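You operate a simulated robot arm through the tools that you are given. There is no shell and no other tool.

Carry out the task below with a simulated robot arm. There is one attempt and no reset: what you move stays moved.

JOB
Free the hoist stop, switch on and raise the basket to the green band.
Fine: travel knob at fast before it moves.

Only the result counts: the job must be done as asked and must still hold three seconds after the hand-in. Knocking over, shifting, dropping, spilling or breaking anything else fails it.

ROBOT AND FRAMES
A 6-joint arm with a fingered hand, fixed in place. Base frame: the origin is on the floor under the middle of its stand, x ahead of it, y to its left, z up. Lengths are in m, angles in degrees, forces in N, time in s.
With the tool pointing down near the work surface it reaches from about 0.36 to 0.76 m from the base axis. Its first joint turns from -166.0 to 166.0 degrees. Payload 4 kg.
The TCP is the grasp point between the finger pads, 0.026 m short of the fingertips. In the tool frame z runs along the fingers and y along their closing line. The gripper opens to 0.148 m; its body begins 0.073 m behind the TCP. The gripper is a hand of 3 fingers: y runs from the thumb to the fingers, the wrist lies at [0, 0, -0.239] in the tool frame, and closing takes about 1.5 s.
Orientation is that of the tool frame in the base frame, as a unit quaternion [x, y, z, w]. With the fingers straight down and closing along the base's y, the tool's x points along the base's -x, its y along +y and its z along -z.

CONTROLS
- The arm moves only by the tool play_rows. Its argument "rows" is a list of rows, each a list of 6 numbers: the shift along the tool's x, y, z in units of 20 mm (1.0 is 20 mm), then the turn, a rotation vector about the tool's x, y, z in units of 5 degrees (1.0 is 5 degrees). In form: [[dx, dy, dz, ax, ay, az], ...]. A call has 1 to 20 rows; each row shifts and turns the commanded pose from where the row before left it, along the tool's axes as they then stand. "fingers" is the gripper command, from -1 (shut) to 1 (fully open), values between in proportion, set as the call begins (left out, the last holds). A call with a number of a shift or a turn outside -1 to 1 is refused whole. Each row takes 0.2 s and may step no farther than 0.05 m and 8.6 degrees from the row before; otherwise, or with a gripper value out of range, the whole call is refused. Where a pose cannot be reached the arm comes as near as it can. A force on the tool above 40 N (or 10 N above the force at the start of the call, whichever is more), or a blocked arm, ends the call early, and 0.2 s more pass. The fingers move at their own pace (about 0.153 m/s each) and stop on an object; they squeeze with about 24 N. The grip force told is the motor's: it shows also when the fingers shut on nothing. Time passes only in rows, and 0.2 s behind the last, so rows that do not move let the fingers close. It gives the time, the measured TCP pose, the force on the tool (base axes), the opening and the grip force at its end, in the units of the frame above (readings bear some noise), with the torque about the TCP (base axes, N m) and any sound that the robot's microphone picked up, and new pictures: "pictures" is both (left out), scene, wrist or none.
- Cameras (640 x 400 px; columns grow to the right, rows downward): "scene" is fixed at [0.4014, 0.6489, 1.5651]; the picture's right is [-0.98, 0.21, 0.00], its down [0.07, 0.32, -0.94] and it looks along [-0.19, -0.92, -0.33] (base axes); focal length 322 px, centre (320, 200). "wrist" rides on the gripper at [0.068, -0.039, -0.09] in the tool frame; the picture's right is [0.50, 0.87, 0.00], its down [-0.65, 0.38, -0.65] and it looks along [-0.57, 0.33, 0.76] (tool axes); focal length 222 px, centre (320, 200). There is no depth. A picture from a camera that has moved, and an enlarged one, comes with that camera's place and axes in the base frame and with its lens.
- raise_lower(by): slides the trunk up (or, below 0, down) by that many m; the arm rides with it, the base frame stays. It gives what a move gives, with no picture.
- set_fingers(finger1, finger2, thumb_bend): sets how far each is bent, from 0 (flat) to 1 (curled in); at 0.3 the hand is open as for a grip, at 0.7 the pads meet at the TCP. One left out holds its place. A second passes; each finger stops where it meets its share of the squeeze, and holds until it gets a number again. A gripper value or a shape takes the hand back. It gives what a move gives, with no picture; readings hold the bend of each and the force on the fingers (four entries, about 0 where the hand has none), thumb and palm.
- preshape(shape): the hand has 3 fingers and takes this shape, open, in about a second: jaw (thumb against the fingers, like two jaws); tri (thumb and two fingers); tip (a fingertip pinch); poke (one finger out to press); point (the index stretched); flat (the hand flat); cup (the hand cupped); fist (a fist). The gripper value then closes the fingers along that shape, each until it touches; the sizes above hold for jaw. It gives what a move gives, with no picture.
- close_up(camera, box): a new picture of the part [left, top, right, bottom] of that camera's present view, enlarged. It takes no simulated time.
- close_job(): hands the job in; it is judged then, once.

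Nothing tells you positions but the pictures and the camera data. Unless the task says otherwise, let go and move clear before handing in.

The tools are called after "Emit:" by a JSON object that holds its "api" and its "payload". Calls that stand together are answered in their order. play_rows: Moves the arm, as the interface text tells. Its arguments: {"type":"object","properties":{"rows":{"type":"array","items":{"type":"array","items":{"type":"number"}}},"fingers":{"type":"number"},"pictures":{"type":"string","enum":["both","scene","wrist","none"]}},"required":["rows"]} The other tools are called the same way: raise_lower (by) moves the trunk up or down; preshape (shape) gives the hand a shape; set_fingers (finger1, finger2, thumb_bend) moves the fingers one by one; close_up (camera, box) takes an enlarged picture of a part of a camera's view; close_job () hands the job in.

At the start:

```text
t: 0.0
eef_pos: [0.1201, -0.3175, 1.3918]
orientation: [0.0, 1.0, 0.0, 0.0]
force: [0.6, -0.7, -0.9]
wrist_torque: [0.03, 0.01, -0.03]
finger_gap: 0.148
grip_force: 0.0
shape: jaw
bend: [0.3, 0.3, 0.3]
finger forces: [0.1, 0.0, 0.0, 0.0, 0.0, 0.1]
trunk travel left (down, up): [-0.525, 0.065]
```

scene: 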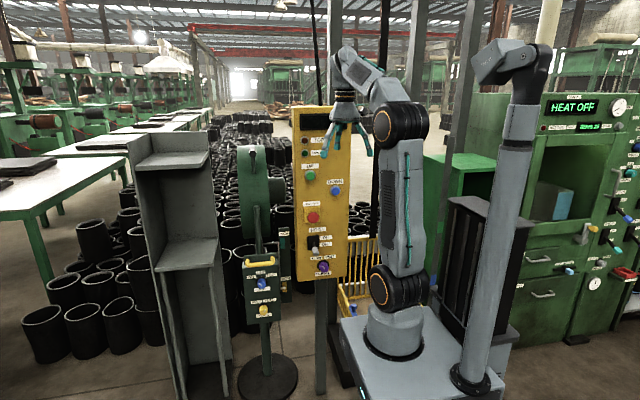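
wrist: 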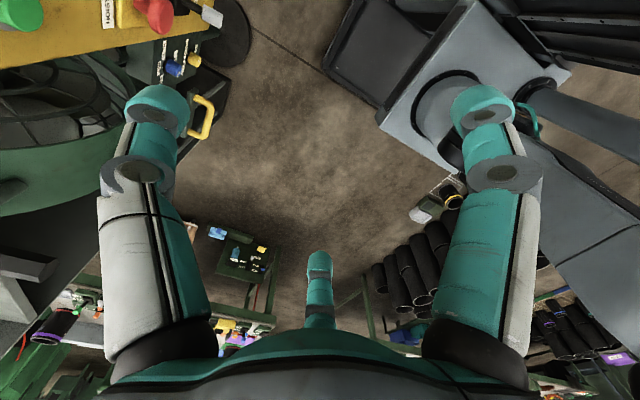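

I see a yellow hoist panel in the middle with several buttons, switches and a purple knob, and the arm to its right. I'll take enlarged pictures first to read the labels.

Emit:
{"api": "close_up", "payload": {"camera": "scene", "box": [280, 100, 370, 200]}}

Emit:
{"api": "close_up", "payload": {"camera": "scene", "box": [280, 190, 370, 290]}}

Emit:
{"api": "close_up", "payload": {"camera": "scene", "box": [220, 230, 310, 330]}}

Emit:
{"api": "close_up", "payload": {"camera": "scene", "box": [320, 210, 400, 330]}}

Emit:
{"api": "close_up", "payload": {"camera": "scene", "box": [520, 80, 640, 320]}}

Emit:
{"api": "close_up", "payload": {"camera": "wrist", "box": [0, 0, 260, 160]}}

```text
4.00 times, centred on (325, 150) of scene
camera zoom: at [0.4014, 0.6489, 1.5651], right [-0.98, 0.21, 0.0], down [0.07, 0.32, -0.94], along [-0.19, -0.92, -0.33], focal length 1288 px, centre (300, 400)
```

zoom: 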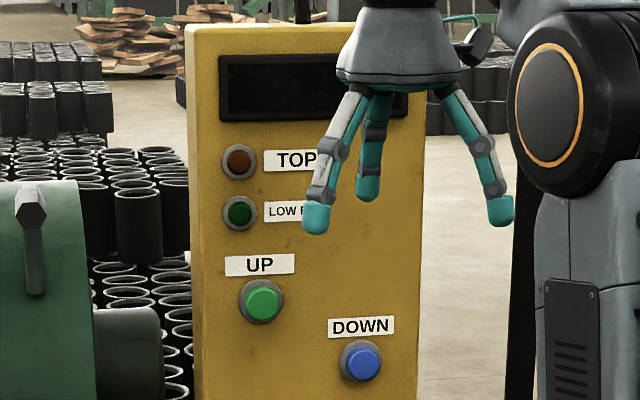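

```text
4.00 times, centred on (325, 240) of scene
camera zoom: at [0.4014, 0.6489, 1.5651], right [-0.98, 0.21, 0.0], down [0.07, 0.32, -0.94], along [-0.19, -0.92, -0.33], focal length 1288 px, centre (300, 40)
```

zoom: 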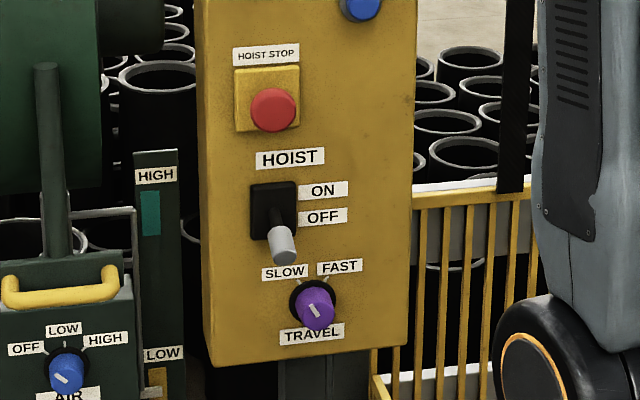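

```text
4.00 times, centred on (265, 280) of scene
camera zoom: at [0.4014, 0.6489, 1.5651], right [-0.98, 0.21, 0.0], down [0.07, 0.32, -0.94], along [-0.19, -0.92, -0.33], focal length 1288 px, centre (540, -120)
```

zoom: 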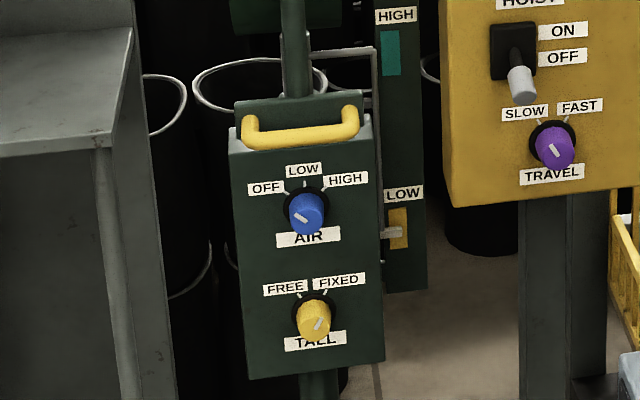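

```text
3.33 times, centred on (360, 270) of scene
camera zoom: at [0.4014, 0.6489, 1.5651], right [-0.98, 0.21, 0.0], down [0.07, 0.32, -0.94], along [-0.19, -0.92, -0.33], focal length 1073 px, centre (187, -33)
```

zoom: 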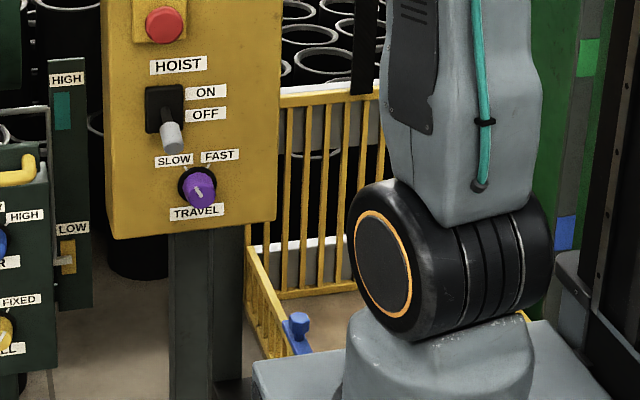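

```text
1.67 times, centred on (580, 200) of scene
camera zoom: at [0.4014, 0.6489, 1.5651], right [-0.98, 0.21, 0.0], down [0.07, 0.32, -0.94], along [-0.19, -0.92, -0.33], focal length 536 px, centre (-113, 200)
```

zoom: 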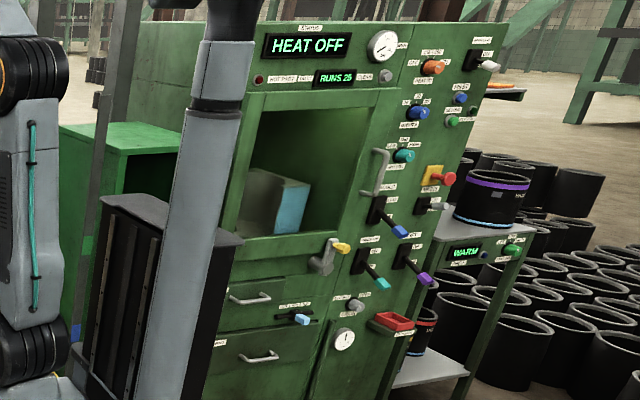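

```text
2.46 times, centred on (130, 80) of wrist
camera zoom: at [0.0532, -0.3569, 1.4829], right [-0.5, 0.87, 0.0], down [0.65, 0.38, 0.65], along [0.57, 0.33, -0.76], focal length 547 px, centre (788, 495)
```

zoom: 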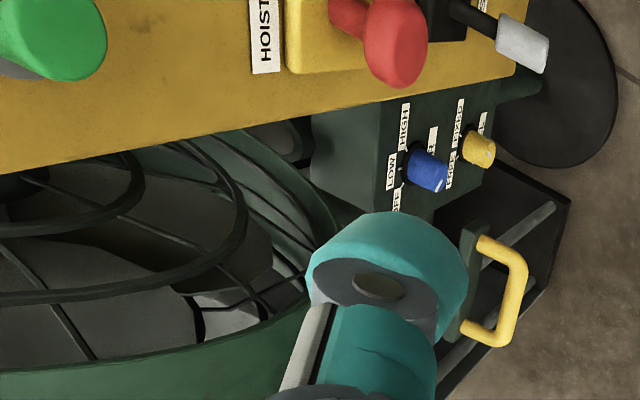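

The yellow hoist panel faces roughly +y at about y = -0.57. It has a red HOIST STOP, an ON/OFF lever (now at OFF), and a TRAVEL knob that looks set to SLOW. Next I want a closer look at the basket and its band marks.

Emit:
{"api": "close_up", "payload": {"camera": "scene", "box": [400, 160, 480, 300]}}

Emit:
{"api": "close_up", "payload": {"camera": "scene", "box": [330, 0, 490, 120]}}

Emit:
{"api": "close_up", "payload": {"camera": "scene", "box": [300, 230, 350, 280]}}

Emit:
{"api": "close_up", "payload": {"camera": "scene", "box": [330, 220, 390, 340]}}

Emit:
{"api": "close_up", "payload": {"camera": "scene", "box": [295, 195, 335, 235]}}

Emit:
{"api": "close_up", "payload": {"camera": "scene", "box": [230, 130, 300, 240]}}

```text
2.86 times, centred on (440, 230) of scene
camera zoom: at [0.4014, 0.6489, 1.5651], right [-0.98, 0.21, 0.0], down [0.07, 0.32, -0.94], along [-0.19, -0.92, -0.33], focal length 920 px, centre (-23, 114)
```

zoom: 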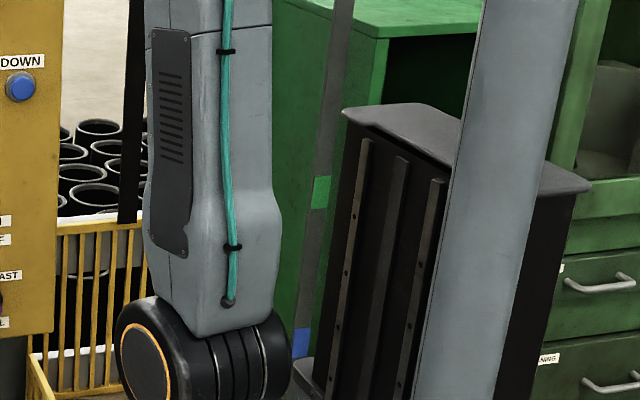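

```text
3.33 times, centred on (410, 60) of scene
camera zoom: at [0.4014, 0.6489, 1.5651], right [-0.98, 0.21, 0.0], down [0.07, 0.32, -0.94], along [-0.19, -0.92, -0.33], focal length 1073 px, centre (20, 667)
```

zoom: 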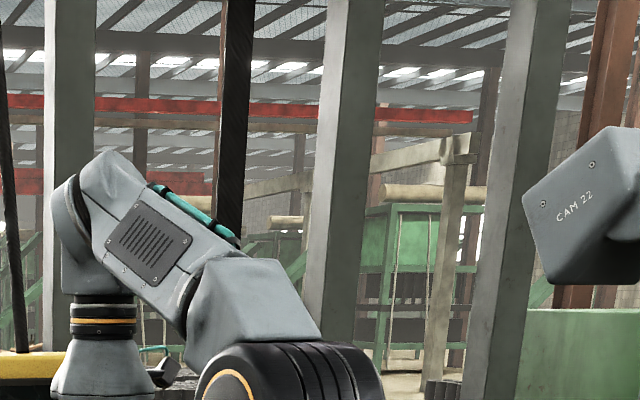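

```text
8.00 times, centred on (325, 255) of scene
camera zoom: at [0.4014, 0.6489, 1.5651], right [-0.98, 0.21, 0.0], down [0.07, 0.32, -0.94], along [-0.19, -0.92, -0.33], focal length 2575 px, centre (280, -240)
```

zoom: 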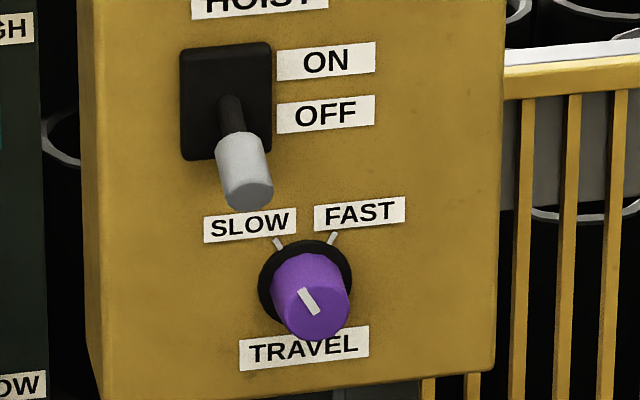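

```text
3.33 times, centred on (360, 280) of scene
camera zoom: at [0.4014, 0.6489, 1.5651], right [-0.98, 0.21, 0.0], down [0.07, 0.32, -0.94], along [-0.19, -0.92, -0.33], focal length 1073 px, centre (187, -67)
```

zoom: 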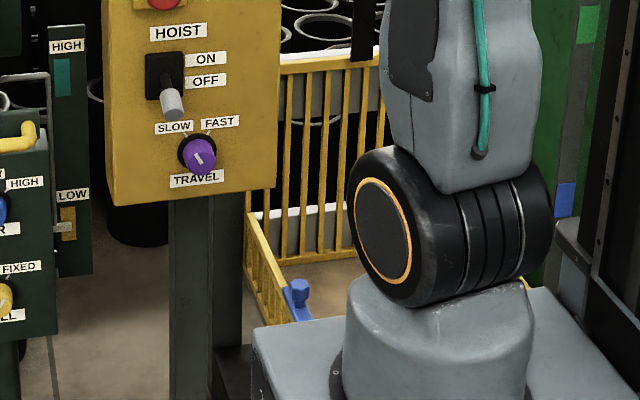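

```text
10.00 times, centred on (315, 215) of scene
camera zoom: at [0.4014, 0.6489, 1.5651], right [-0.98, 0.21, 0.0], down [0.07, 0.32, -0.94], along [-0.19, -0.92, -0.33], focal length 3219 px, centre (370, 50)
```

zoom: 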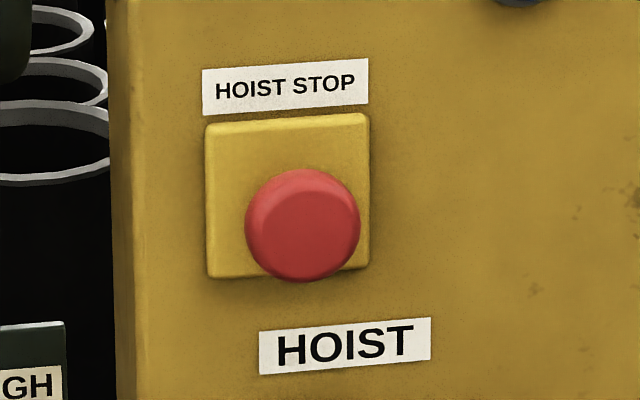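

```text
3.64 times, centred on (265, 185) of scene
camera zoom: at [0.4014, 0.6489, 1.5651], right [-0.98, 0.21, 0.0], down [0.07, 0.32, -0.94], along [-0.19, -0.92, -0.33], focal length 1170 px, centre (520, 254)
```

zoom: 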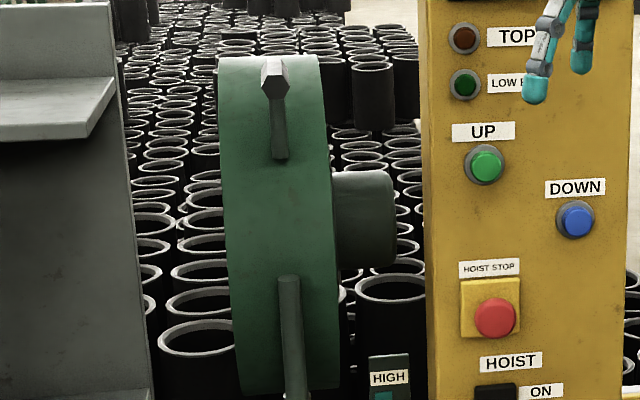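

The panel runs from about x = 0.02 to 0.24 and z = 0.75 to 1.50. My estimates are stop (0.18,-0.54,1.07), lever (0.175,-0.5,0.93), travel knob (0.13,-0.55,0.83) and UP (0.18,-0.56,1.24). I'll start tilting the hand toward the panel to get a better view.

Emit:
{"api": "play_rows", "payload": {"rows": [[0, -0.35, 0, 1, 0, 0], [0, -0.349, 0.03, 1, 0, 0], [0, -0.345, 0.061, 1, 0, 0], [0, -0.338, 0.091, 1, 0, 0], [0, -0.329, 0.12, 1, 0, 0], [0, -0.317, 0.148, 1, 0, 0], [0, -0.303, 0.175, 1, 0, 0], [0, -0.287, 0.2, 1, 0, 0], [0, -0.268, 0.225, 1, 0, 0]]}}

```text
t: 2.0
eef_pos: [0.0946, -0.3838, 1.4016]
orientation: [0.0, 0.924, -0.383, 0.001]
force: [-0.4, -0.7, 0.0]
wrist_torque: [0.03, 0.02, 0.03]
finger_gap: 0.1481
grip_force: 0.1
shape: jaw
bend: [0.3, 0.3, 0.3]
finger forces: [0.0, 0.0, 0.1, 0.0, 0.0, 0.0]
out of reach, approached as far as the arm can: row 8, 9
trunk travel left (down, up): [-0.525, 0.065]
camera wrist: at [0.0268, -0.3489, 1.4939], right [-0.5, 0.61, -0.61], down [0.65, 0.73, 0.2], along [0.57, -0.3, -0.76], focal length 222 px, centre (320, 200)
```

scene: 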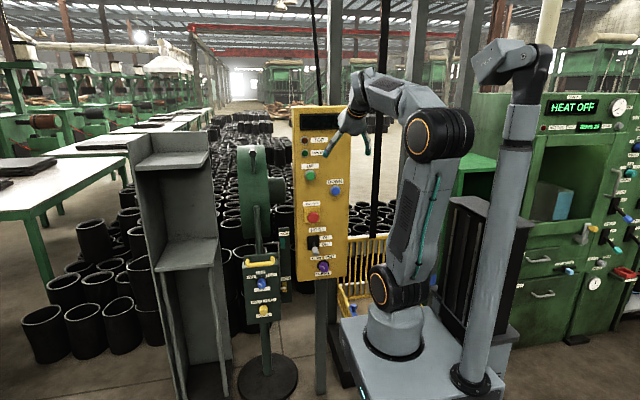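
wrist: 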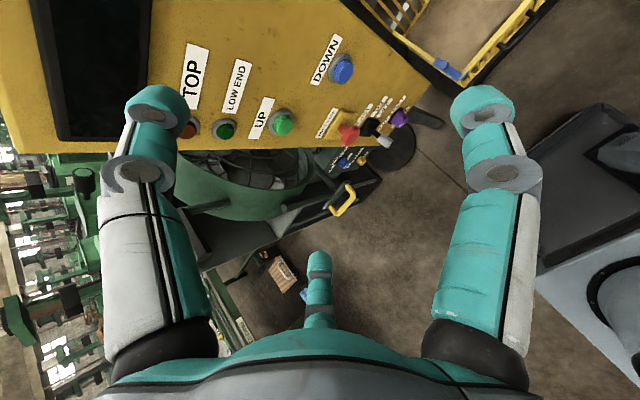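

The hand is tilted 45° and the buttons are now visible in the wrist view, but the arm reported its reach limit at the last two rows. I'll continue the tilt while going lower and further forward, where the reach should be easier.

Emit:
{"api": "play_rows", "payload": {"rows": [[0, 0.2, 0.7, 0, 0, 0], [0, 0.2, 0.7, 0, 0, 0], [0, 0.2, 0.7, 0, 0, 0], [0, 0.2, 0.7, 0, 0, 0], [0, 0.35, 0.6, 1, 0, 0], [0, 0.35, 0.6, 1, 0, 0]]}}

```text
t: 3.4
eef_pos: [0.0627, -0.4218, 1.331]
orientation: [-0.002, 0.887, -0.463, 0.002]
force: [0.2, 0.6, -0.6]
wrist_torque: [0.0, 0.01, 0.03]
finger_gap: 0.1478
grip_force: 0.1
shape: jaw
bend: [0.3, 0.3, 0.3]
finger forces: [0.0, 0.0, 0.0, 0.0, 0.0, 0.0]
out of reach, approached as far as the arm can: row 1, 3, 5, 6
trunk travel left (down, up): [-0.525, 0.065]
camera wrist: at [-0.005, -0.3708, 1.4145], right [-0.5, 0.49, -0.71], down [0.65, 0.76, 0.07], along [0.57, -0.43, -0.7], focal length 222 px, centre (320, 200)
```

scene: 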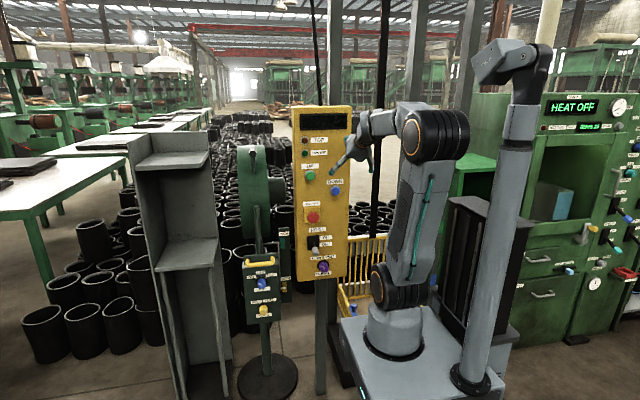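
wrist: 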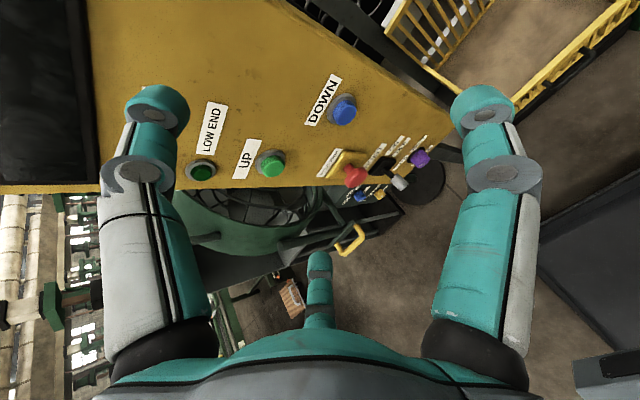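

The hand is drifting toward -x each time a row reports out of reach. Before going on, I'll test whether a plain +x move (tool -x) is possible from here.

Emit:
{"api": "play_rows", "payload": {"rows": [[-0.5, 0, 0, 0, 0, 0], [-0.5, 0, 0, 0, 0, 0], [-0.5, 0, 0, 0, 0, 0], [-0.5, 0, 0, 0, 0, 0]], "pictures": "none"}}

```text
t: 4.4
eef_pos: [0.0626, -0.4231, 1.3311]
orientation: [-0.002, 0.887, -0.462, 0.003]
force: [0.8, -0.3, -0.6]
wrist_torque: [-0.05, -0.02, 0.01]
finger_gap: 0.1479
grip_force: 0.1
shape: jaw
bend: [0.3, 0.3, 0.3]
finger forces: [0.1, 0.0, 0.1, 0.0, 0.0, 0.0]
out of reach, approached as far as the arm can: row 1, 2, 3, 4
trunk travel left (down, up): [-0.525, 0.065]
```

A plain +x move is blocked by a joint limit here. I'll try small turns about each tool axis to see which one frees it.

Emit:
{"api": "play_rows", "payload": {"rows": [[0, 0, 0, 0, 0, 1], [-0.3, 0, 0, 0, 0, 0], [0, 0, 0, 0, 0, -1], [0, 0, 0, 0, 0, -1], [-0.3, 0, 0, 0, 0, 0], [0, 0, 0, 0, 0, 1], [0, 0, 0, 0, 1, 0], [-0.3, 0, 0, 0, 0, 0], [0, 0, 0, 0, -1, 0], [0, 0, 0, 0, -1, 0], [-0.3, 0, 0, 0, 0, 0], [0, 0, 0, 0, 1, 0], [0, 0, -0.5, 0, 0, 0], [-0.3, 0, 0, 0, 0, 0]], "pictures": "none"}}

```text
t: 7.4
eef_pos: [0.036, -0.4099, 1.3412]
orientation: [0.0, 0.887, -0.462, 0.0]
force: [0.6, -0.8, 0.1]
wrist_torque: [-0.01, 0.01, 0.01]
finger_gap: 0.148
grip_force: 0.0
shape: jaw
bend: [0.3, 0.3, 0.3]
finger forces: [0.0, 0.0, 0.0, 0.0, 0.0, 0.0]
out of reach, approached as far as the arm can: row 1, 2, 7, 8
trunk travel left (down, up): [-0.525, 0.065]
```

Turning the hand about its own axis in the negative sense frees the move, so the limit is in wrist roll. I'll roll the hand by about -90° so the thumb is on the +x side. That also leaves roll range for clockwise twists later.

Emit:
{"api": "play_rows", "payload": {"rows": [[0, 0, 0, 0, 0, -1], [0, 0, 0, 0, 0, -1], [0, 0, 0, 0, 0, -1], [0, 0, 0, 0, 0, -1], [0, 0, 0, 0, 0, -1], [0, 0, 0, 0, 0, -1], [0, 0, 0, 0, 0, -1], [0, 0, 0, 0, 0, -1], [0, 0, 0, 0, 0, -1], [0, 0, 0, 0, 0, -1], [0, 0, 0, 0, 0, -1], [0, 0, 0, 0, 0, -1], [0, 0, 0, 0, 0, -1], [0, 0, 0, 0, 0, -1], [0, 0, 0, 0, 0, -1], [0, 0, 0, 0, 0, -1], [0, 0, 0, 0, 0, -1], [0, 0, 0, 0, 0, -1]]}}

```text
t: 11.2
eef_pos: [0.0367, -0.4106, 1.3425]
orientation: [-0.627, 0.627, -0.327, -0.327]
force: [-0.4, -0.1, -0.7]
wrist_torque: [-0.03, -0.01, 0.01]
finger_gap: 0.1481
grip_force: 0.0
shape: jaw
bend: [0.3, 0.3, 0.3]
finger forces: [0.0, 0.0, 0.0, 0.2, 0.0, 0.1]
trunk travel left (down, up): [-0.525, 0.065]
camera wrist: at [0.0764, -0.3756, 1.4491], right [-0.87, -0.29, 0.41], down [-0.38, 0.91, -0.16], along [-0.33, -0.3, -0.9], focal length 222 px, centre (320, 200)
```

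scene: 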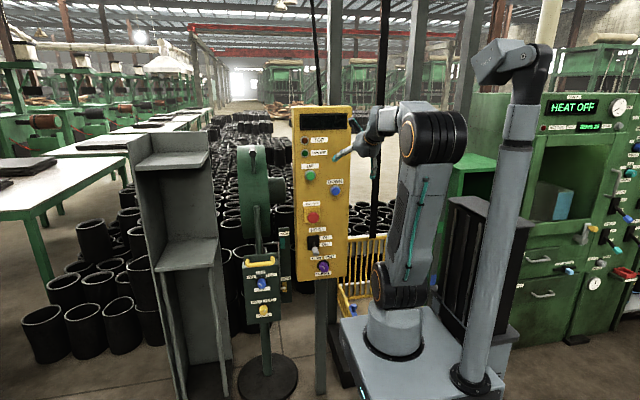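
wrist: 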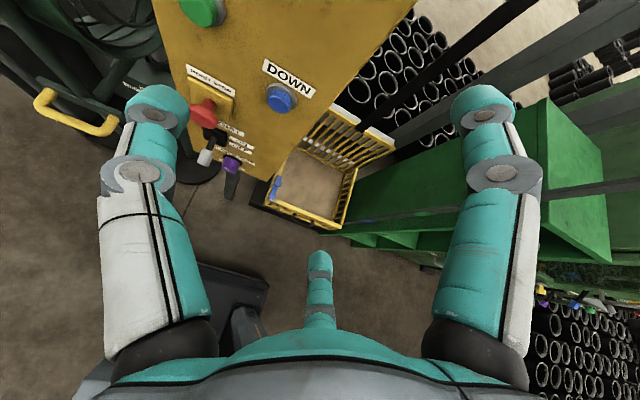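

The roll worked with no reach problem, and the wrist view now shows the yellow basket sitting low beside the panel. Next I'll shift +x and down a little, then level the hand to face the panel.

Emit:
{"api": "play_rows", "payload": {"rows": [[-0.3, -0.9, 0.2, 0, 0, 0], [-0.3, -0.9, 0.2, 0, 0, 0], [-0.3, -0.9, 0.2, 0, 0, 0], [-0.3, -0.9, 0.2, 0, 0, 0], [0, 0, 0, 0, 1, 0], [0, 0, 0, 0, 1, 0], [0, 0, 0, 0, 1, 0], [0, 0, 0, 0, 1, 0], [0, 0, 0, 0, 1, 0], [0, 0, 0, 0, 1, 0], [0, 0, 0, 0, 1, 0]]}}

```text
t: 13.6
eef_pos: [0.0837, -0.3453, 1.4628]
orientation: [0.505, -0.505, 0.494, 0.496]
force: [-0.6, -0.6, -0.5]
wrist_torque: [-0.03, 0.0, 0.0]
finger_gap: 0.1478
grip_force: 0.0
shape: jaw
bend: [0.3, 0.3, 0.3]
finger forces: [0.1, 0.0, 0.0, 0.0, 0.0, 0.0]
out of reach, approached as far as the arm can: row 7, 8, 9, 10, 11
trunk travel left (down, up): [-0.525, 0.065]
camera wrist: at [0.1227, -0.2568, 1.5327], right [-0.86, -0.01, 0.5], down [-0.38, 0.67, -0.64], along [-0.33, -0.75, -0.58], focal length 222 px, centre (320, 200)
```

scene: 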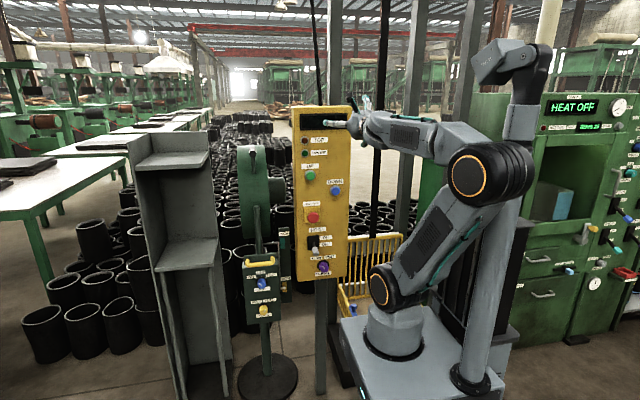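
wrist: 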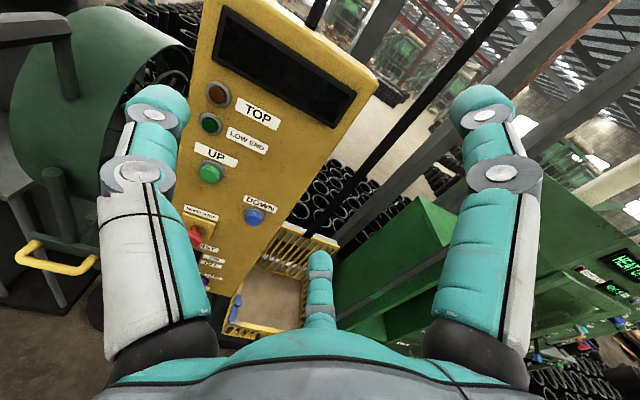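

The hand is now level and facing the panel at about (0.08,-0.35,1.46). I'll move down and forward to the height of the UP button and look again.

Emit:
{"api": "play_rows", "payload": {"rows": [[0, -0.2, 1, 0, 0, 0], [0, -0.2, 1, 0, 0, 0], [0, -0.2, 1, 0, 0, 0], [-0.5, -0.2, 0.5, 0, 0, 0], [-1, -0.2, 0.2, 0, 0, 0], [-1, -0.2, 0.2, 0, 0, 0], [-1, -0.2, 0.2, 0, 0, 0], [-1, -0.2, 0, 0, 0, 0]]}}

```text
t: 15.4
eef_pos: [0.0929, -0.3855, 1.4799]
orientation: [-0.5, 0.512, -0.485, -0.502]
force: [-0.8, 0.2, 0.8]
wrist_torque: [-0.03, 0.02, 0.04]
finger_gap: 0.148
grip_force: 0.0
shape: jaw
bend: [0.3, 0.3, 0.3]
finger forces: [0.1, 0.1, 0.0, 0.1, 0.0, 0.0]
out of reach, approached as far as the arm can: row 1, 2, 3, 4, 5, 6, 7, 8
trunk travel left (down, up): [-0.525, 0.065]
camera wrist: at [0.1365, -0.2991, 1.5503], right [-0.86, 0.01, 0.5], down [-0.36, 0.68, -0.63], along [-0.35, -0.73, -0.59], focal length 222 px, centre (320, 200)
```

scene: 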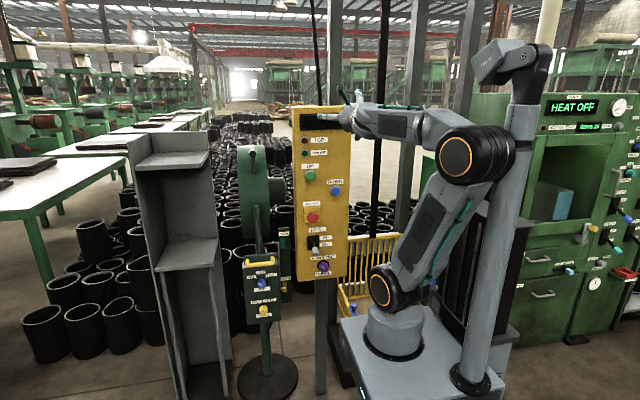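
wrist: 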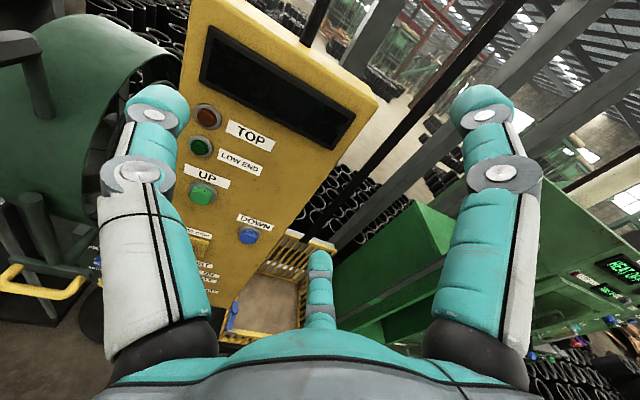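

The hand now points level at the panel, but the arm resists going down: the forearm and hand seem to be in line, at a wrist limit. I'll look closely at the arm to understand its wrist before choosing a move.

Emit:
{"api": "close_up", "payload": {"camera": "scene", "box": [320, 70, 560, 220]}}

Emit:
{"api": "close_up", "payload": {"camera": "scene", "box": [330, 220, 550, 400]}}

```text
2.67 times, centred on (440, 145) of scene
camera zoom: at [0.4014, 0.6489, 1.5651], right [-0.98, 0.21, 0.0], down [0.07, 0.32, -0.94], along [-0.19, -0.92, -0.33], focal length 858 px, centre (0, 347)
```

zoom: 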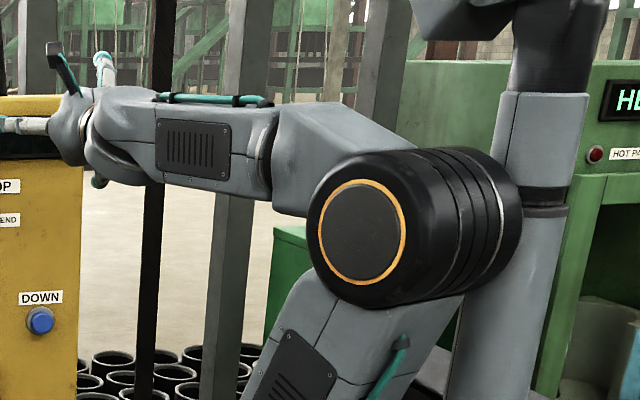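

```text
2.22 times, centred on (440, 310) of scene
camera zoom: at [0.4014, 0.6489, 1.5651], right [-0.98, 0.21, 0.0], down [0.07, 0.32, -0.94], along [-0.19, -0.92, -0.33], focal length 715 px, centre (53, -44)
```

zoom: 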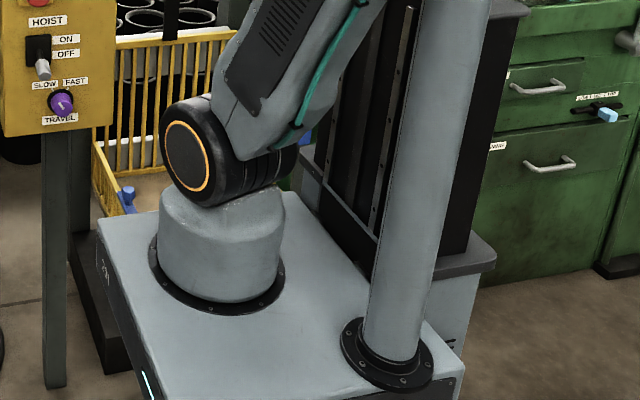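

The arm seems limited by how far the elbow can fold: the wrist is almost right above the shoulder. Lowering the trunk will bring the hand to the height of the stop button while keeping this arm shape. The space below the hand is clear, since the panel parts stay beyond y = -0.48.

Emit:
{"api": "raise_lower", "payload": {"by": -0.3}}

Emit:
{"api": "play_rows", "payload": {"rows": [[0, 0, 0.5, 0, 0, 0], [0, 0, 0.5, 0, 0, 0]]}}

```text
t: 18.4
eef_pos: [0.0942, -0.3844, 1.1804]
orientation: [-0.501, 0.512, -0.485, -0.501]
force: [-0.3, 0.7, -1.0]
wrist_torque: [-0.01, -0.01, -0.03]
finger_gap: 0.1477
grip_force: 0.0
shape: jaw
bend: [0.3, 0.3, 0.3]
finger forces: [0.1, 0.1, 0.0, 0.0, 0.0, 0.0]
trunk travel left (down, up): [-0.225, 0.365]
```

```text
t: 19.0
eef_pos: [0.1048, -0.3975, 1.19]
orientation: [0.507, -0.503, 0.495, 0.495]
force: [-0.3, 0.0, 0.4]
wrist_torque: [0.01, 0.03, 0.03]
finger_gap: 0.1481
grip_force: 0.1
shape: jaw
bend: [0.3, 0.3, 0.3]
finger forces: [0.0, 0.0, 0.1, 0.0, 0.0, 0.0]
out of reach, approached as far as the arm can: row 2
trunk travel left (down, up): [-0.225, 0.365]
camera wrist: at [0.1439, -0.3087, 1.2589], right [-0.86, -0.01, 0.5], down [-0.38, 0.67, -0.64], along [-0.33, -0.75, -0.58], focal length 222 px, centre (320, 200)
```

scene: 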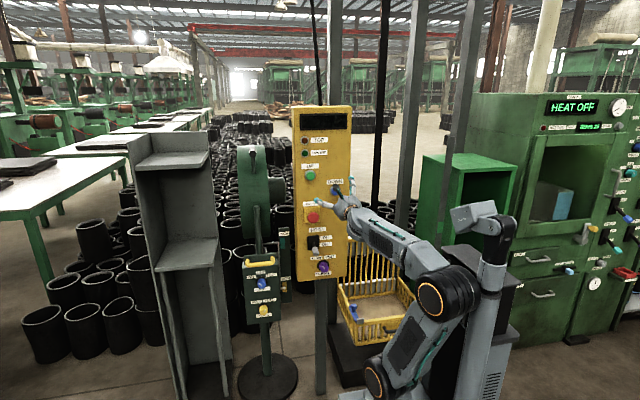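
wrist: 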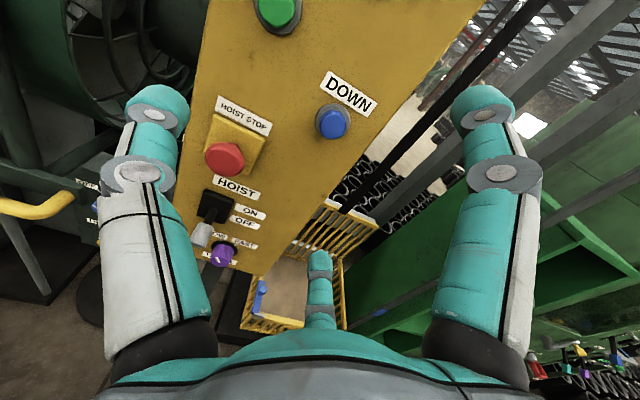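

The controls are now well in view and the basket is unobstructed. I'll zoom in on the basket, its mast and the controls.

Emit:
{"api": "close_up", "payload": {"camera": "scene", "box": [320, 200, 440, 380]}}

Emit:
{"api": "close_up", "payload": {"camera": "scene", "box": [340, 60, 500, 240]}}

Emit:
{"api": "close_up", "payload": {"camera": "wrist", "box": [170, 60, 290, 280]}}

Emit:
{"api": "close_up", "payload": {"camera": "wrist", "box": [180, 80, 280, 150]}}

```text
2.22 times, centred on (380, 290) of scene
camera zoom: at [0.4014, 0.6489, 1.5651], right [-0.98, 0.21, 0.0], down [0.07, 0.32, -0.94], along [-0.19, -0.92, -0.33], focal length 715 px, centre (187, 0)
```

zoom: 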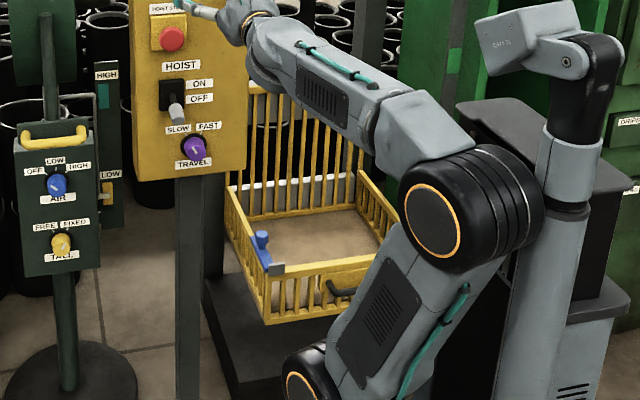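

```text
2.22 times, centred on (420, 150) of scene
camera zoom: at [0.4014, 0.6489, 1.5651], right [-0.98, 0.21, 0.0], down [0.07, 0.32, -0.94], along [-0.19, -0.92, -0.33], focal length 715 px, centre (98, 311)
```

zoom: 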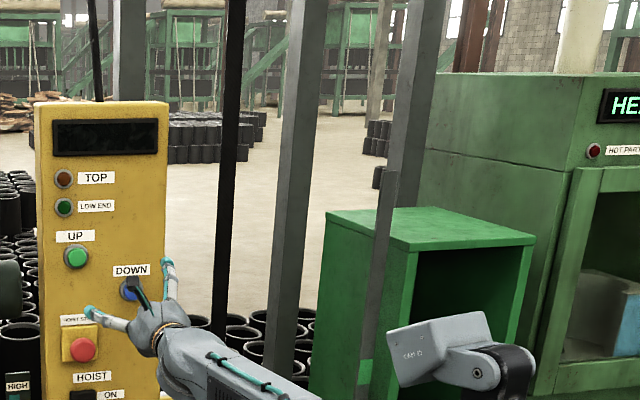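

```text
1.82 times, centred on (230, 170) of wrist
camera zoom: at [0.1439, -0.3087, 1.2589], right [-0.86, -0.01, 0.5], down [-0.38, 0.67, -0.64], along [-0.33, -0.75, -0.58], focal length 404 px, centre (484, 254)
```

zoom: 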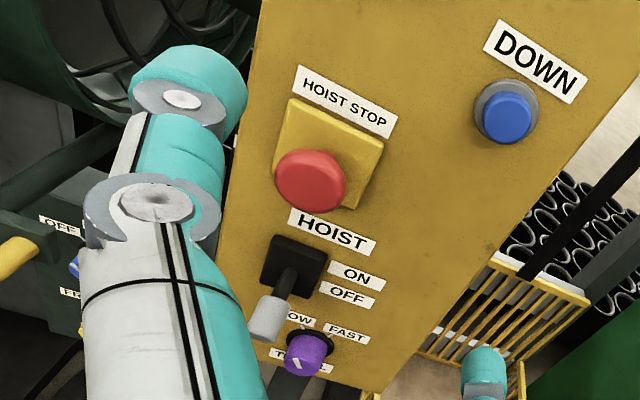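

```text
5.71 times, centred on (230, 115) of wrist
camera zoom: at [0.1439, -0.3087, 1.2589], right [-0.86, -0.01, 0.5], down [-0.38, 0.67, -0.64], along [-0.33, -0.75, -0.58], focal length 1269 px, centre (834, 686)
```

zoom: 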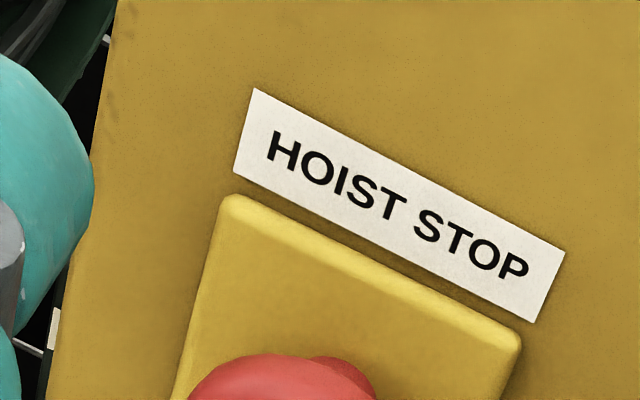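

The panel face is at about y = -0.603 and the stop's axis at about (0.175, z 1.057), with its head front near y = -0.563. I'll lower the trunk a bit more for reach and shape the hand for a three-finger grip on the stop head.

Emit:
{"api": "raise_lower", "payload": {"by": -0.1}}

Emit:
{"api": "preshape", "payload": {"shape": "tri"}}

Emit:
{"api": "play_rows", "payload": {"rows": [[0, -0.6, 0.5, 0, 0, 0], [0, -0.6, 0.5, 0, 0, 0], [0, -0.6, 0.5, 0, 0, 0], [0, -0.6, 0.5, 0, 0, 0]]}}

```text
t: 20.3
eef_pos: [0.1042, -0.3968, 1.0909]
orientation: [0.506, -0.505, 0.494, 0.496]
force: [0.6, -0.4, -0.2]
wrist_torque: [0.0, -0.01, 0.04]
finger_gap: 0.148
grip_force: 0.0
shape: jaw
bend: [0.3, 0.3, 0.3]
finger forces: [0.1, 0.0, 0.0, 0.0, 0.0, 0.1]
trunk travel left (down, up): [-0.125, 0.465]
```

```text
t: 21.2
eef_pos: [0.1038, -0.3981, 1.0892]
orientation: [0.507, -0.505, 0.494, 0.495]
force: [-0.2, 0.5, -0.6]
wrist_torque: [-0.03, 0.02, -0.01]
finger_gap: 0.1476
grip_force: 0.1
shape: tri
bend: [0.3, 0.3, 0.3]
finger forces: [0.1, 0.0, 0.1, 0.1, 0.0, 0.0]
trunk travel left (down, up): [-0.125, 0.465]
```

```text
t: 22.2
eef_pos: [0.1511, -0.4348, 1.0972]
orientation: [0.509, -0.505, 0.492, 0.493]
force: [-0.6, 1.0, -0.2]
wrist_torque: [0.03, 0.0, 0.01]
finger_gap: 0.1483
grip_force: 0.1
shape: tri
bend: [0.3, 0.3, 0.3]
finger forces: [0.0, 0.1, 0.0, 0.0, 0.0, 0.0]
out of reach, approached as far as the arm can: row 2, 3, 4
trunk travel left (down, up): [-0.125, 0.465]
camera wrist: at [0.1917, -0.3463, 1.1677], right [-0.86, -0.01, 0.5], down [-0.38, 0.67, -0.63], along [-0.33, -0.74, -0.59], focal length 222 px, centre (320, 200)
```

scene: 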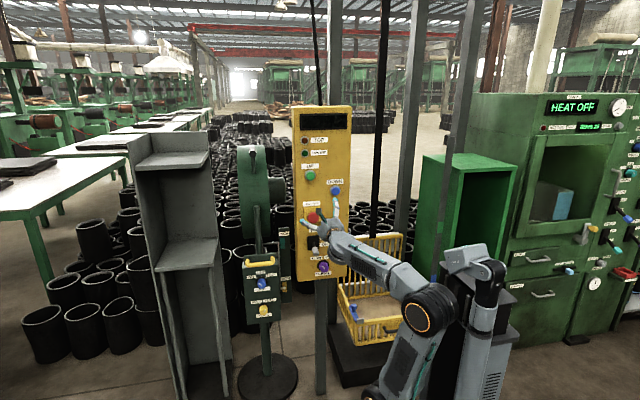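
wrist: 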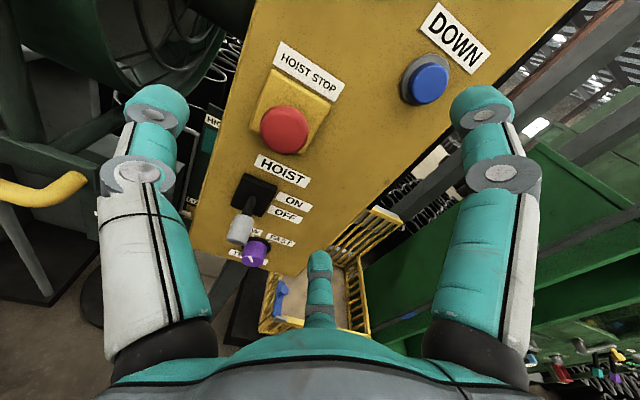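

Forward motion is flagged again and the hand creeps upward. It may be the same wrist-roll limit as before, so I'll roll a little further (negative) and test a small downward step.

Emit:
{"api": "play_rows", "payload": {"rows": [[-0.3, 0, 0, 0, 0, 0], [0, 0, 0, 0, 0, -1], [0, 0, 0, 0, 0, -1], [-0.3, 0, 0, 0, 0, 0], [-0.3, 0, 0, 0, 0, 0], [0, 0, 0.3, 0, 0, 0]], "pictures": "none"}}

Emit:
{"api": "play_rows", "payload": {"rows": [[0, 0, 0, 0, 0, 1], [0, 0, 0, 0, 0, 1], [-0.3, 0, 0, 0, 0, 0], [0, 0, 0, 0, -1, 0], [-0.3, 0, 0, 0, 0, 0], [0, 0, 0, 0, 1, 0], [0, 0, 0, -1, 0, 0], [-0.3, 0, 0, 0, 0, 0], [0, 0, 0, 1, 0, 0]], "pictures": "none"}}

```text
t: 23.6
eef_pos: [0.1481, -0.4382, 1.086]
orientation: [0.548, -0.459, 0.449, 0.537]
force: [0.2, 0.0, 0.5]
wrist_torque: [0.0, 0.01, 0.02]
finger_gap: 0.1481
grip_force: 0.1
shape: tri
bend: [0.3, 0.3, 0.3]
finger forces: [0.1, 0.0, 0.1, 0.1, 0.0, 0.0]
out of reach, approached as far as the arm can: row 1
trunk travel left (down, up): [-0.125, 0.465]
```

```text
t: 25.6
eef_pos: [0.1499, -0.4288, 1.0967]
orientation: [0.509, -0.505, 0.492, 0.493]
force: [0.0, 0.0, -0.1]
wrist_torque: [-0.01, 0.01, 0.0]
finger_gap: 0.1479
grip_force: 0.0
shape: tri
bend: [0.3, 0.3, 0.3]
finger forces: [0.0, 0.1, 0.0, 0.0, 0.0, 0.0]
out of reach, approached as far as the arm can: row 2, 3, 6, 9
trunk travel left (down, up): [-0.125, 0.465]
```

Confirmed: it is the wrist-roll limit, and a further negative roll frees the arm. I'll roll another -90° here, which is clear of the panel, so there's room both to move and to twist clockwise.

Emit:
{"api": "play_rows", "payload": {"rows": [[0, 0, 0, 0, 0, -1], [0, 0, 0, 0, 0, -1], [0, 0, 0, 0, 0, -1], [0, 0, 0, 0, 0, -1], [0, 0, 0, 0, 0, -1], [0, 0, 0, 0, 0, -1], [0, 0, 0, 0, 0, -1], [0, 0, 0, 0, 0, -1], [0, 0, 0, 0, 0, -1], [0, 0, 0, 0, 0, -1], [0, 0, 0, 0, 0, -1], [0, 0, 0, 0, 0, -1], [0, 0, 0, 0, 0, -1], [0, 0, 0, 0, 0, -1], [0, 0, 0, 0, 0, -1], [0, 0, 0, 0, 0, -1], [0, 0, 0, 0, 0, -1], [0, 0, 0, 0, 0, -1]]}}

```text
t: 29.4
eef_pos: [0.1507, -0.4278, 1.097]
orientation: [0.714, 0.002, -0.002, 0.7]
force: [-0.2, 0.0, -0.3]
wrist_torque: [0.0, -0.01, 0.01]
finger_gap: 0.1479
grip_force: 0.1
shape: tri
bend: [0.3, 0.3, 0.3]
finger forces: [0.0, 0.0, 0.0, 0.1, 0.0, 0.0]
trunk travel left (down, up): [-0.125, 0.465]
camera wrist: at [0.2183, -0.3375, 1.0591], right [0.5, -0.02, 0.86], down [-0.65, 0.65, 0.4], along [-0.56, -0.76, 0.31], focal length 222 px, centre (320, 200)
```

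scene: 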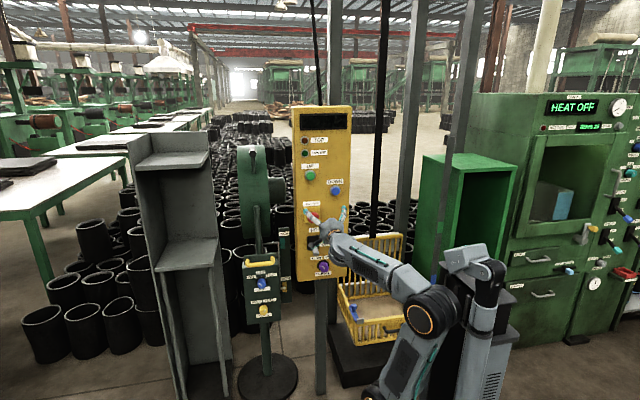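
wrist: 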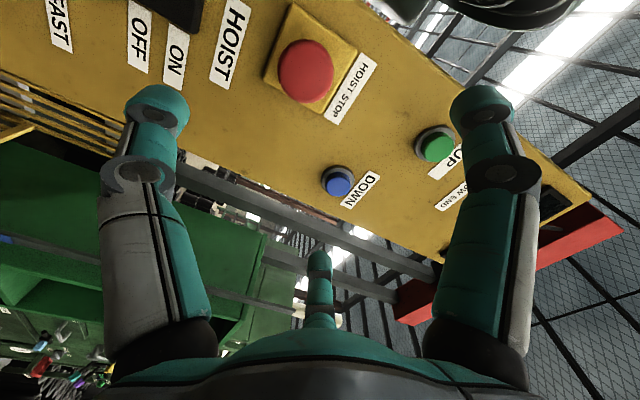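

With the new roll the hand faces the panel level and the stop head is at about (0.175, z 1.059). I'll line up with it and approach to y = -0.50.

Emit:
{"api": "play_rows", "payload": {"rows": [[0.24, -0.38, 0.72, -0.2, 0, 0], [0.24, -0.38, 0.72, 0, 0, 0], [0.24, -0.38, 0.72, 0, 0, 0], [0.24, -0.38, 0.72, 0, 0, 0], [0.24, -0.38, 0.72, 0, 0, 0]]}}

```text
t: 30.6
eef_pos: [0.1742, -0.5001, 1.0576]
orientation: [0.708, 0.001, -0.001, 0.706]
force: [0.1, -0.9, 0.1]
wrist_torque: [0.0, 0.0, -0.01]
finger_gap: 0.1479
grip_force: 0.0
shape: tri
bend: [0.3, 0.3, 0.3]
finger forces: [0.1, 0.1, 0.0, 0.0, 0.1, 0.0]
trunk travel left (down, up): [-0.125, 0.465]
camera wrist: at [0.2422, -0.4096, 1.0191], right [0.5, 0.0, 0.86], down [-0.65, 0.65, 0.38], along [-0.57, -0.76, 0.33], focal length 222 px, centre (320, 200)
```

scene: 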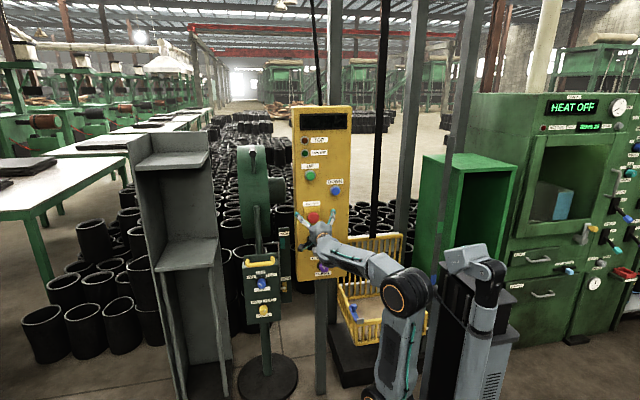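
wrist: 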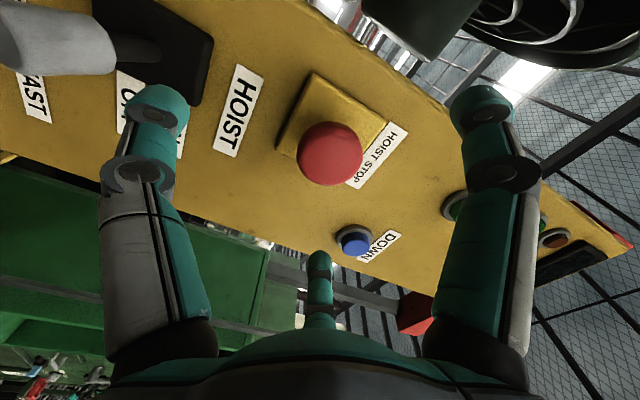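

The arm now follows freely. Using the last wrist views, the stop head is at about (0.177,-0.552,1.065) and the panel face at y ≈ -0.593. I'll advance so the fingers surround the head, then look before closing.

Emit:
{"api": "play_rows", "payload": {"rows": [[0.04, 0.095, 0.6, 0, 0, 0], [0.04, 0.095, 0.6, 0, 0, 0], [0.04, 0.095, 0.6, 0, 0, 0], [0.04, 0.095, 0.6, 0, 0, 0]]}}

Emit:
{"api": "close_up", "payload": {"camera": "scene", "box": [280, 180, 380, 280]}}

```text
t: 31.6
eef_pos: [0.1773, -0.5489, 1.0645]
orientation: [0.709, 0.001, -0.001, 0.706]
force: [-1.0, 0.1, 1.2]
wrist_torque: [0.0, 0.04, -0.01]
finger_gap: 0.1483
grip_force: 0.1
shape: tri
bend: [0.3, 0.3, 0.3]
finger forces: [0.0, 0.1, 0.1, 0.1, 0.1, 0.1]
trunk travel left (down, up): [-0.125, 0.465]
camera wrist: at [0.2454, -0.4579, 1.0262], right [0.5, 0.0, 0.86], down [-0.65, 0.65, 0.38], along [-0.56, -0.76, 0.33], focal length 222 px, centre (320, 200)
```

scene: 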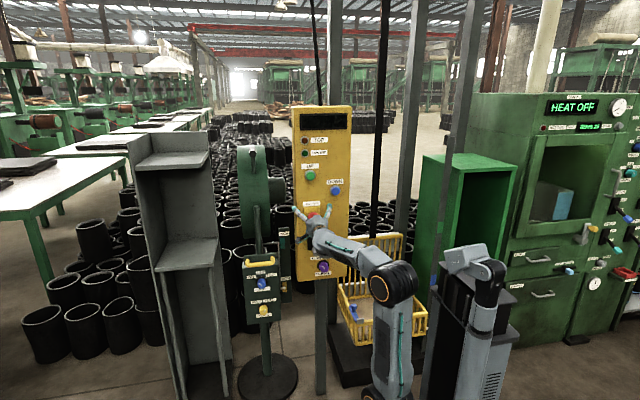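
wrist: 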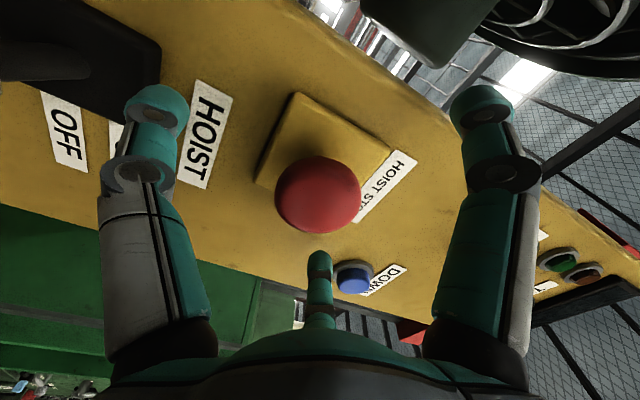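

```text
4.00 times, centred on (330, 230) of scene
camera zoom: at [0.4014, 0.6489, 1.5651], right [-0.98, 0.21, 0.0], down [0.07, 0.32, -0.94], along [-0.19, -0.92, -0.33], focal length 1288 px, centre (280, 80)
```

zoom: 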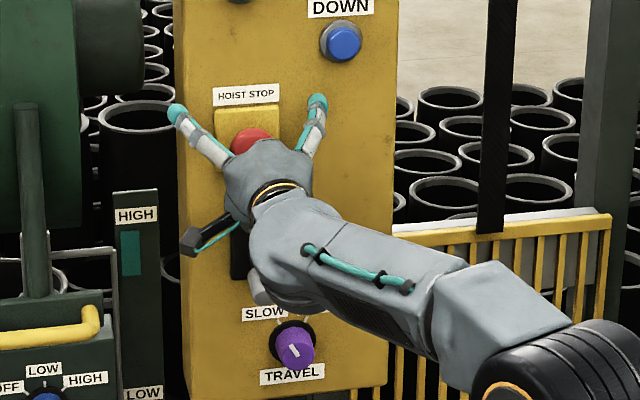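

The red head is centred on the grasp point, with the fingers open around it. I'll close on it now.

Emit:
{"api": "play_rows", "payload": {"rows": [[0, 0, 0, 0, 0, 0], [0, 0, 0, 0, 0, 0], [0, 0, 0, 0, 0, 0], [0, 0, 0, 0, 0, 0], [0, 0, 0, 0, 0, 0], [0, 0, 0, 0, 0, 0], [0, 0, 0, 0, 0, 0]], "fingers": -1, "pictures": "wrist"}}

```text
t: 33.2
eef_pos: [0.1781, -0.5501, 1.064]
orientation: [0.709, 0.001, -0.001, 0.705]
force: [1.4, -0.2, -3.6]
wrist_torque: [-0.32, -0.07, 0.01]
finger_gap: 0.0252
grip_force: 23.5
shape: tri
bend: [0.76, 0.77, 0.74]
finger forces: [20.1, 20.4, 0.0, 0.0, 22.2, 0.0]
trunk travel left (down, up): [-0.125, 0.465]
heard: click
camera wrist: at [0.2456, -0.4581, 1.0258], right [0.5, 0.0, 0.86], down [-0.65, 0.65, 0.38], along [-0.57, -0.76, 0.33], focal length 222 px, centre (320, 200)
```

wrist: 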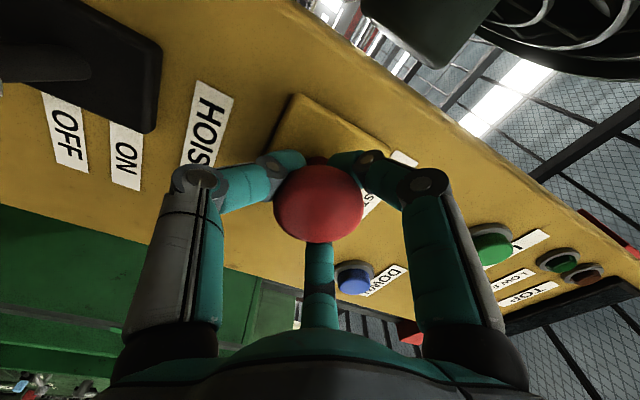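

I heard a click as the fingers closed behind the head, and the head looks slightly further out, so the stop has probably popped free. I'll pull gently outward and check how it behaves.

Emit:
{"api": "play_rows", "payload": {"rows": [[0, 0, -0.2, 0, 0, 0], [0, 0, -0.2, 0, 0, 0]], "pictures": "wrist"}}

```text
t: 33.8
eef_pos: [0.1775, -0.5399, 1.0639]
orientation: [0.709, 0.001, -0.002, 0.705]
force: [0.8, -2.5, -3.5]
wrist_torque: [-0.29, -0.02, -0.02]
finger_gap: 0.0255
grip_force: 24.0
shape: tri
bend: [0.76, 0.77, 0.74]
finger forces: [20.9, 20.8, 0.0, 0.0, 22.7, 0.0]
trunk travel left (down, up): [-0.125, 0.465]
camera wrist: at [0.2457, -0.4506, 1.0258], right [0.5, 0.0, 0.86], down [-0.65, 0.65, 0.38], along [-0.57, -0.76, 0.33], focal length 222 px, centre (320, 200)
```

wrist: 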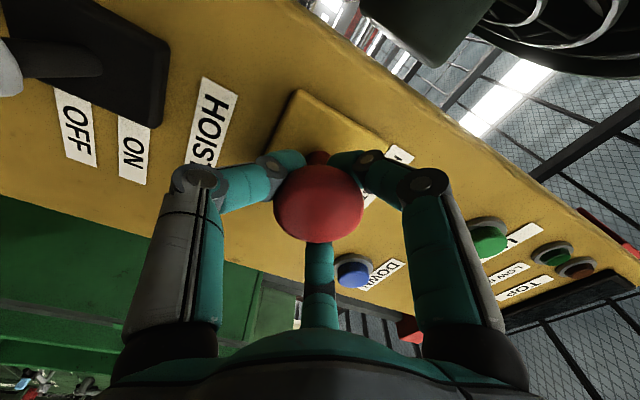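

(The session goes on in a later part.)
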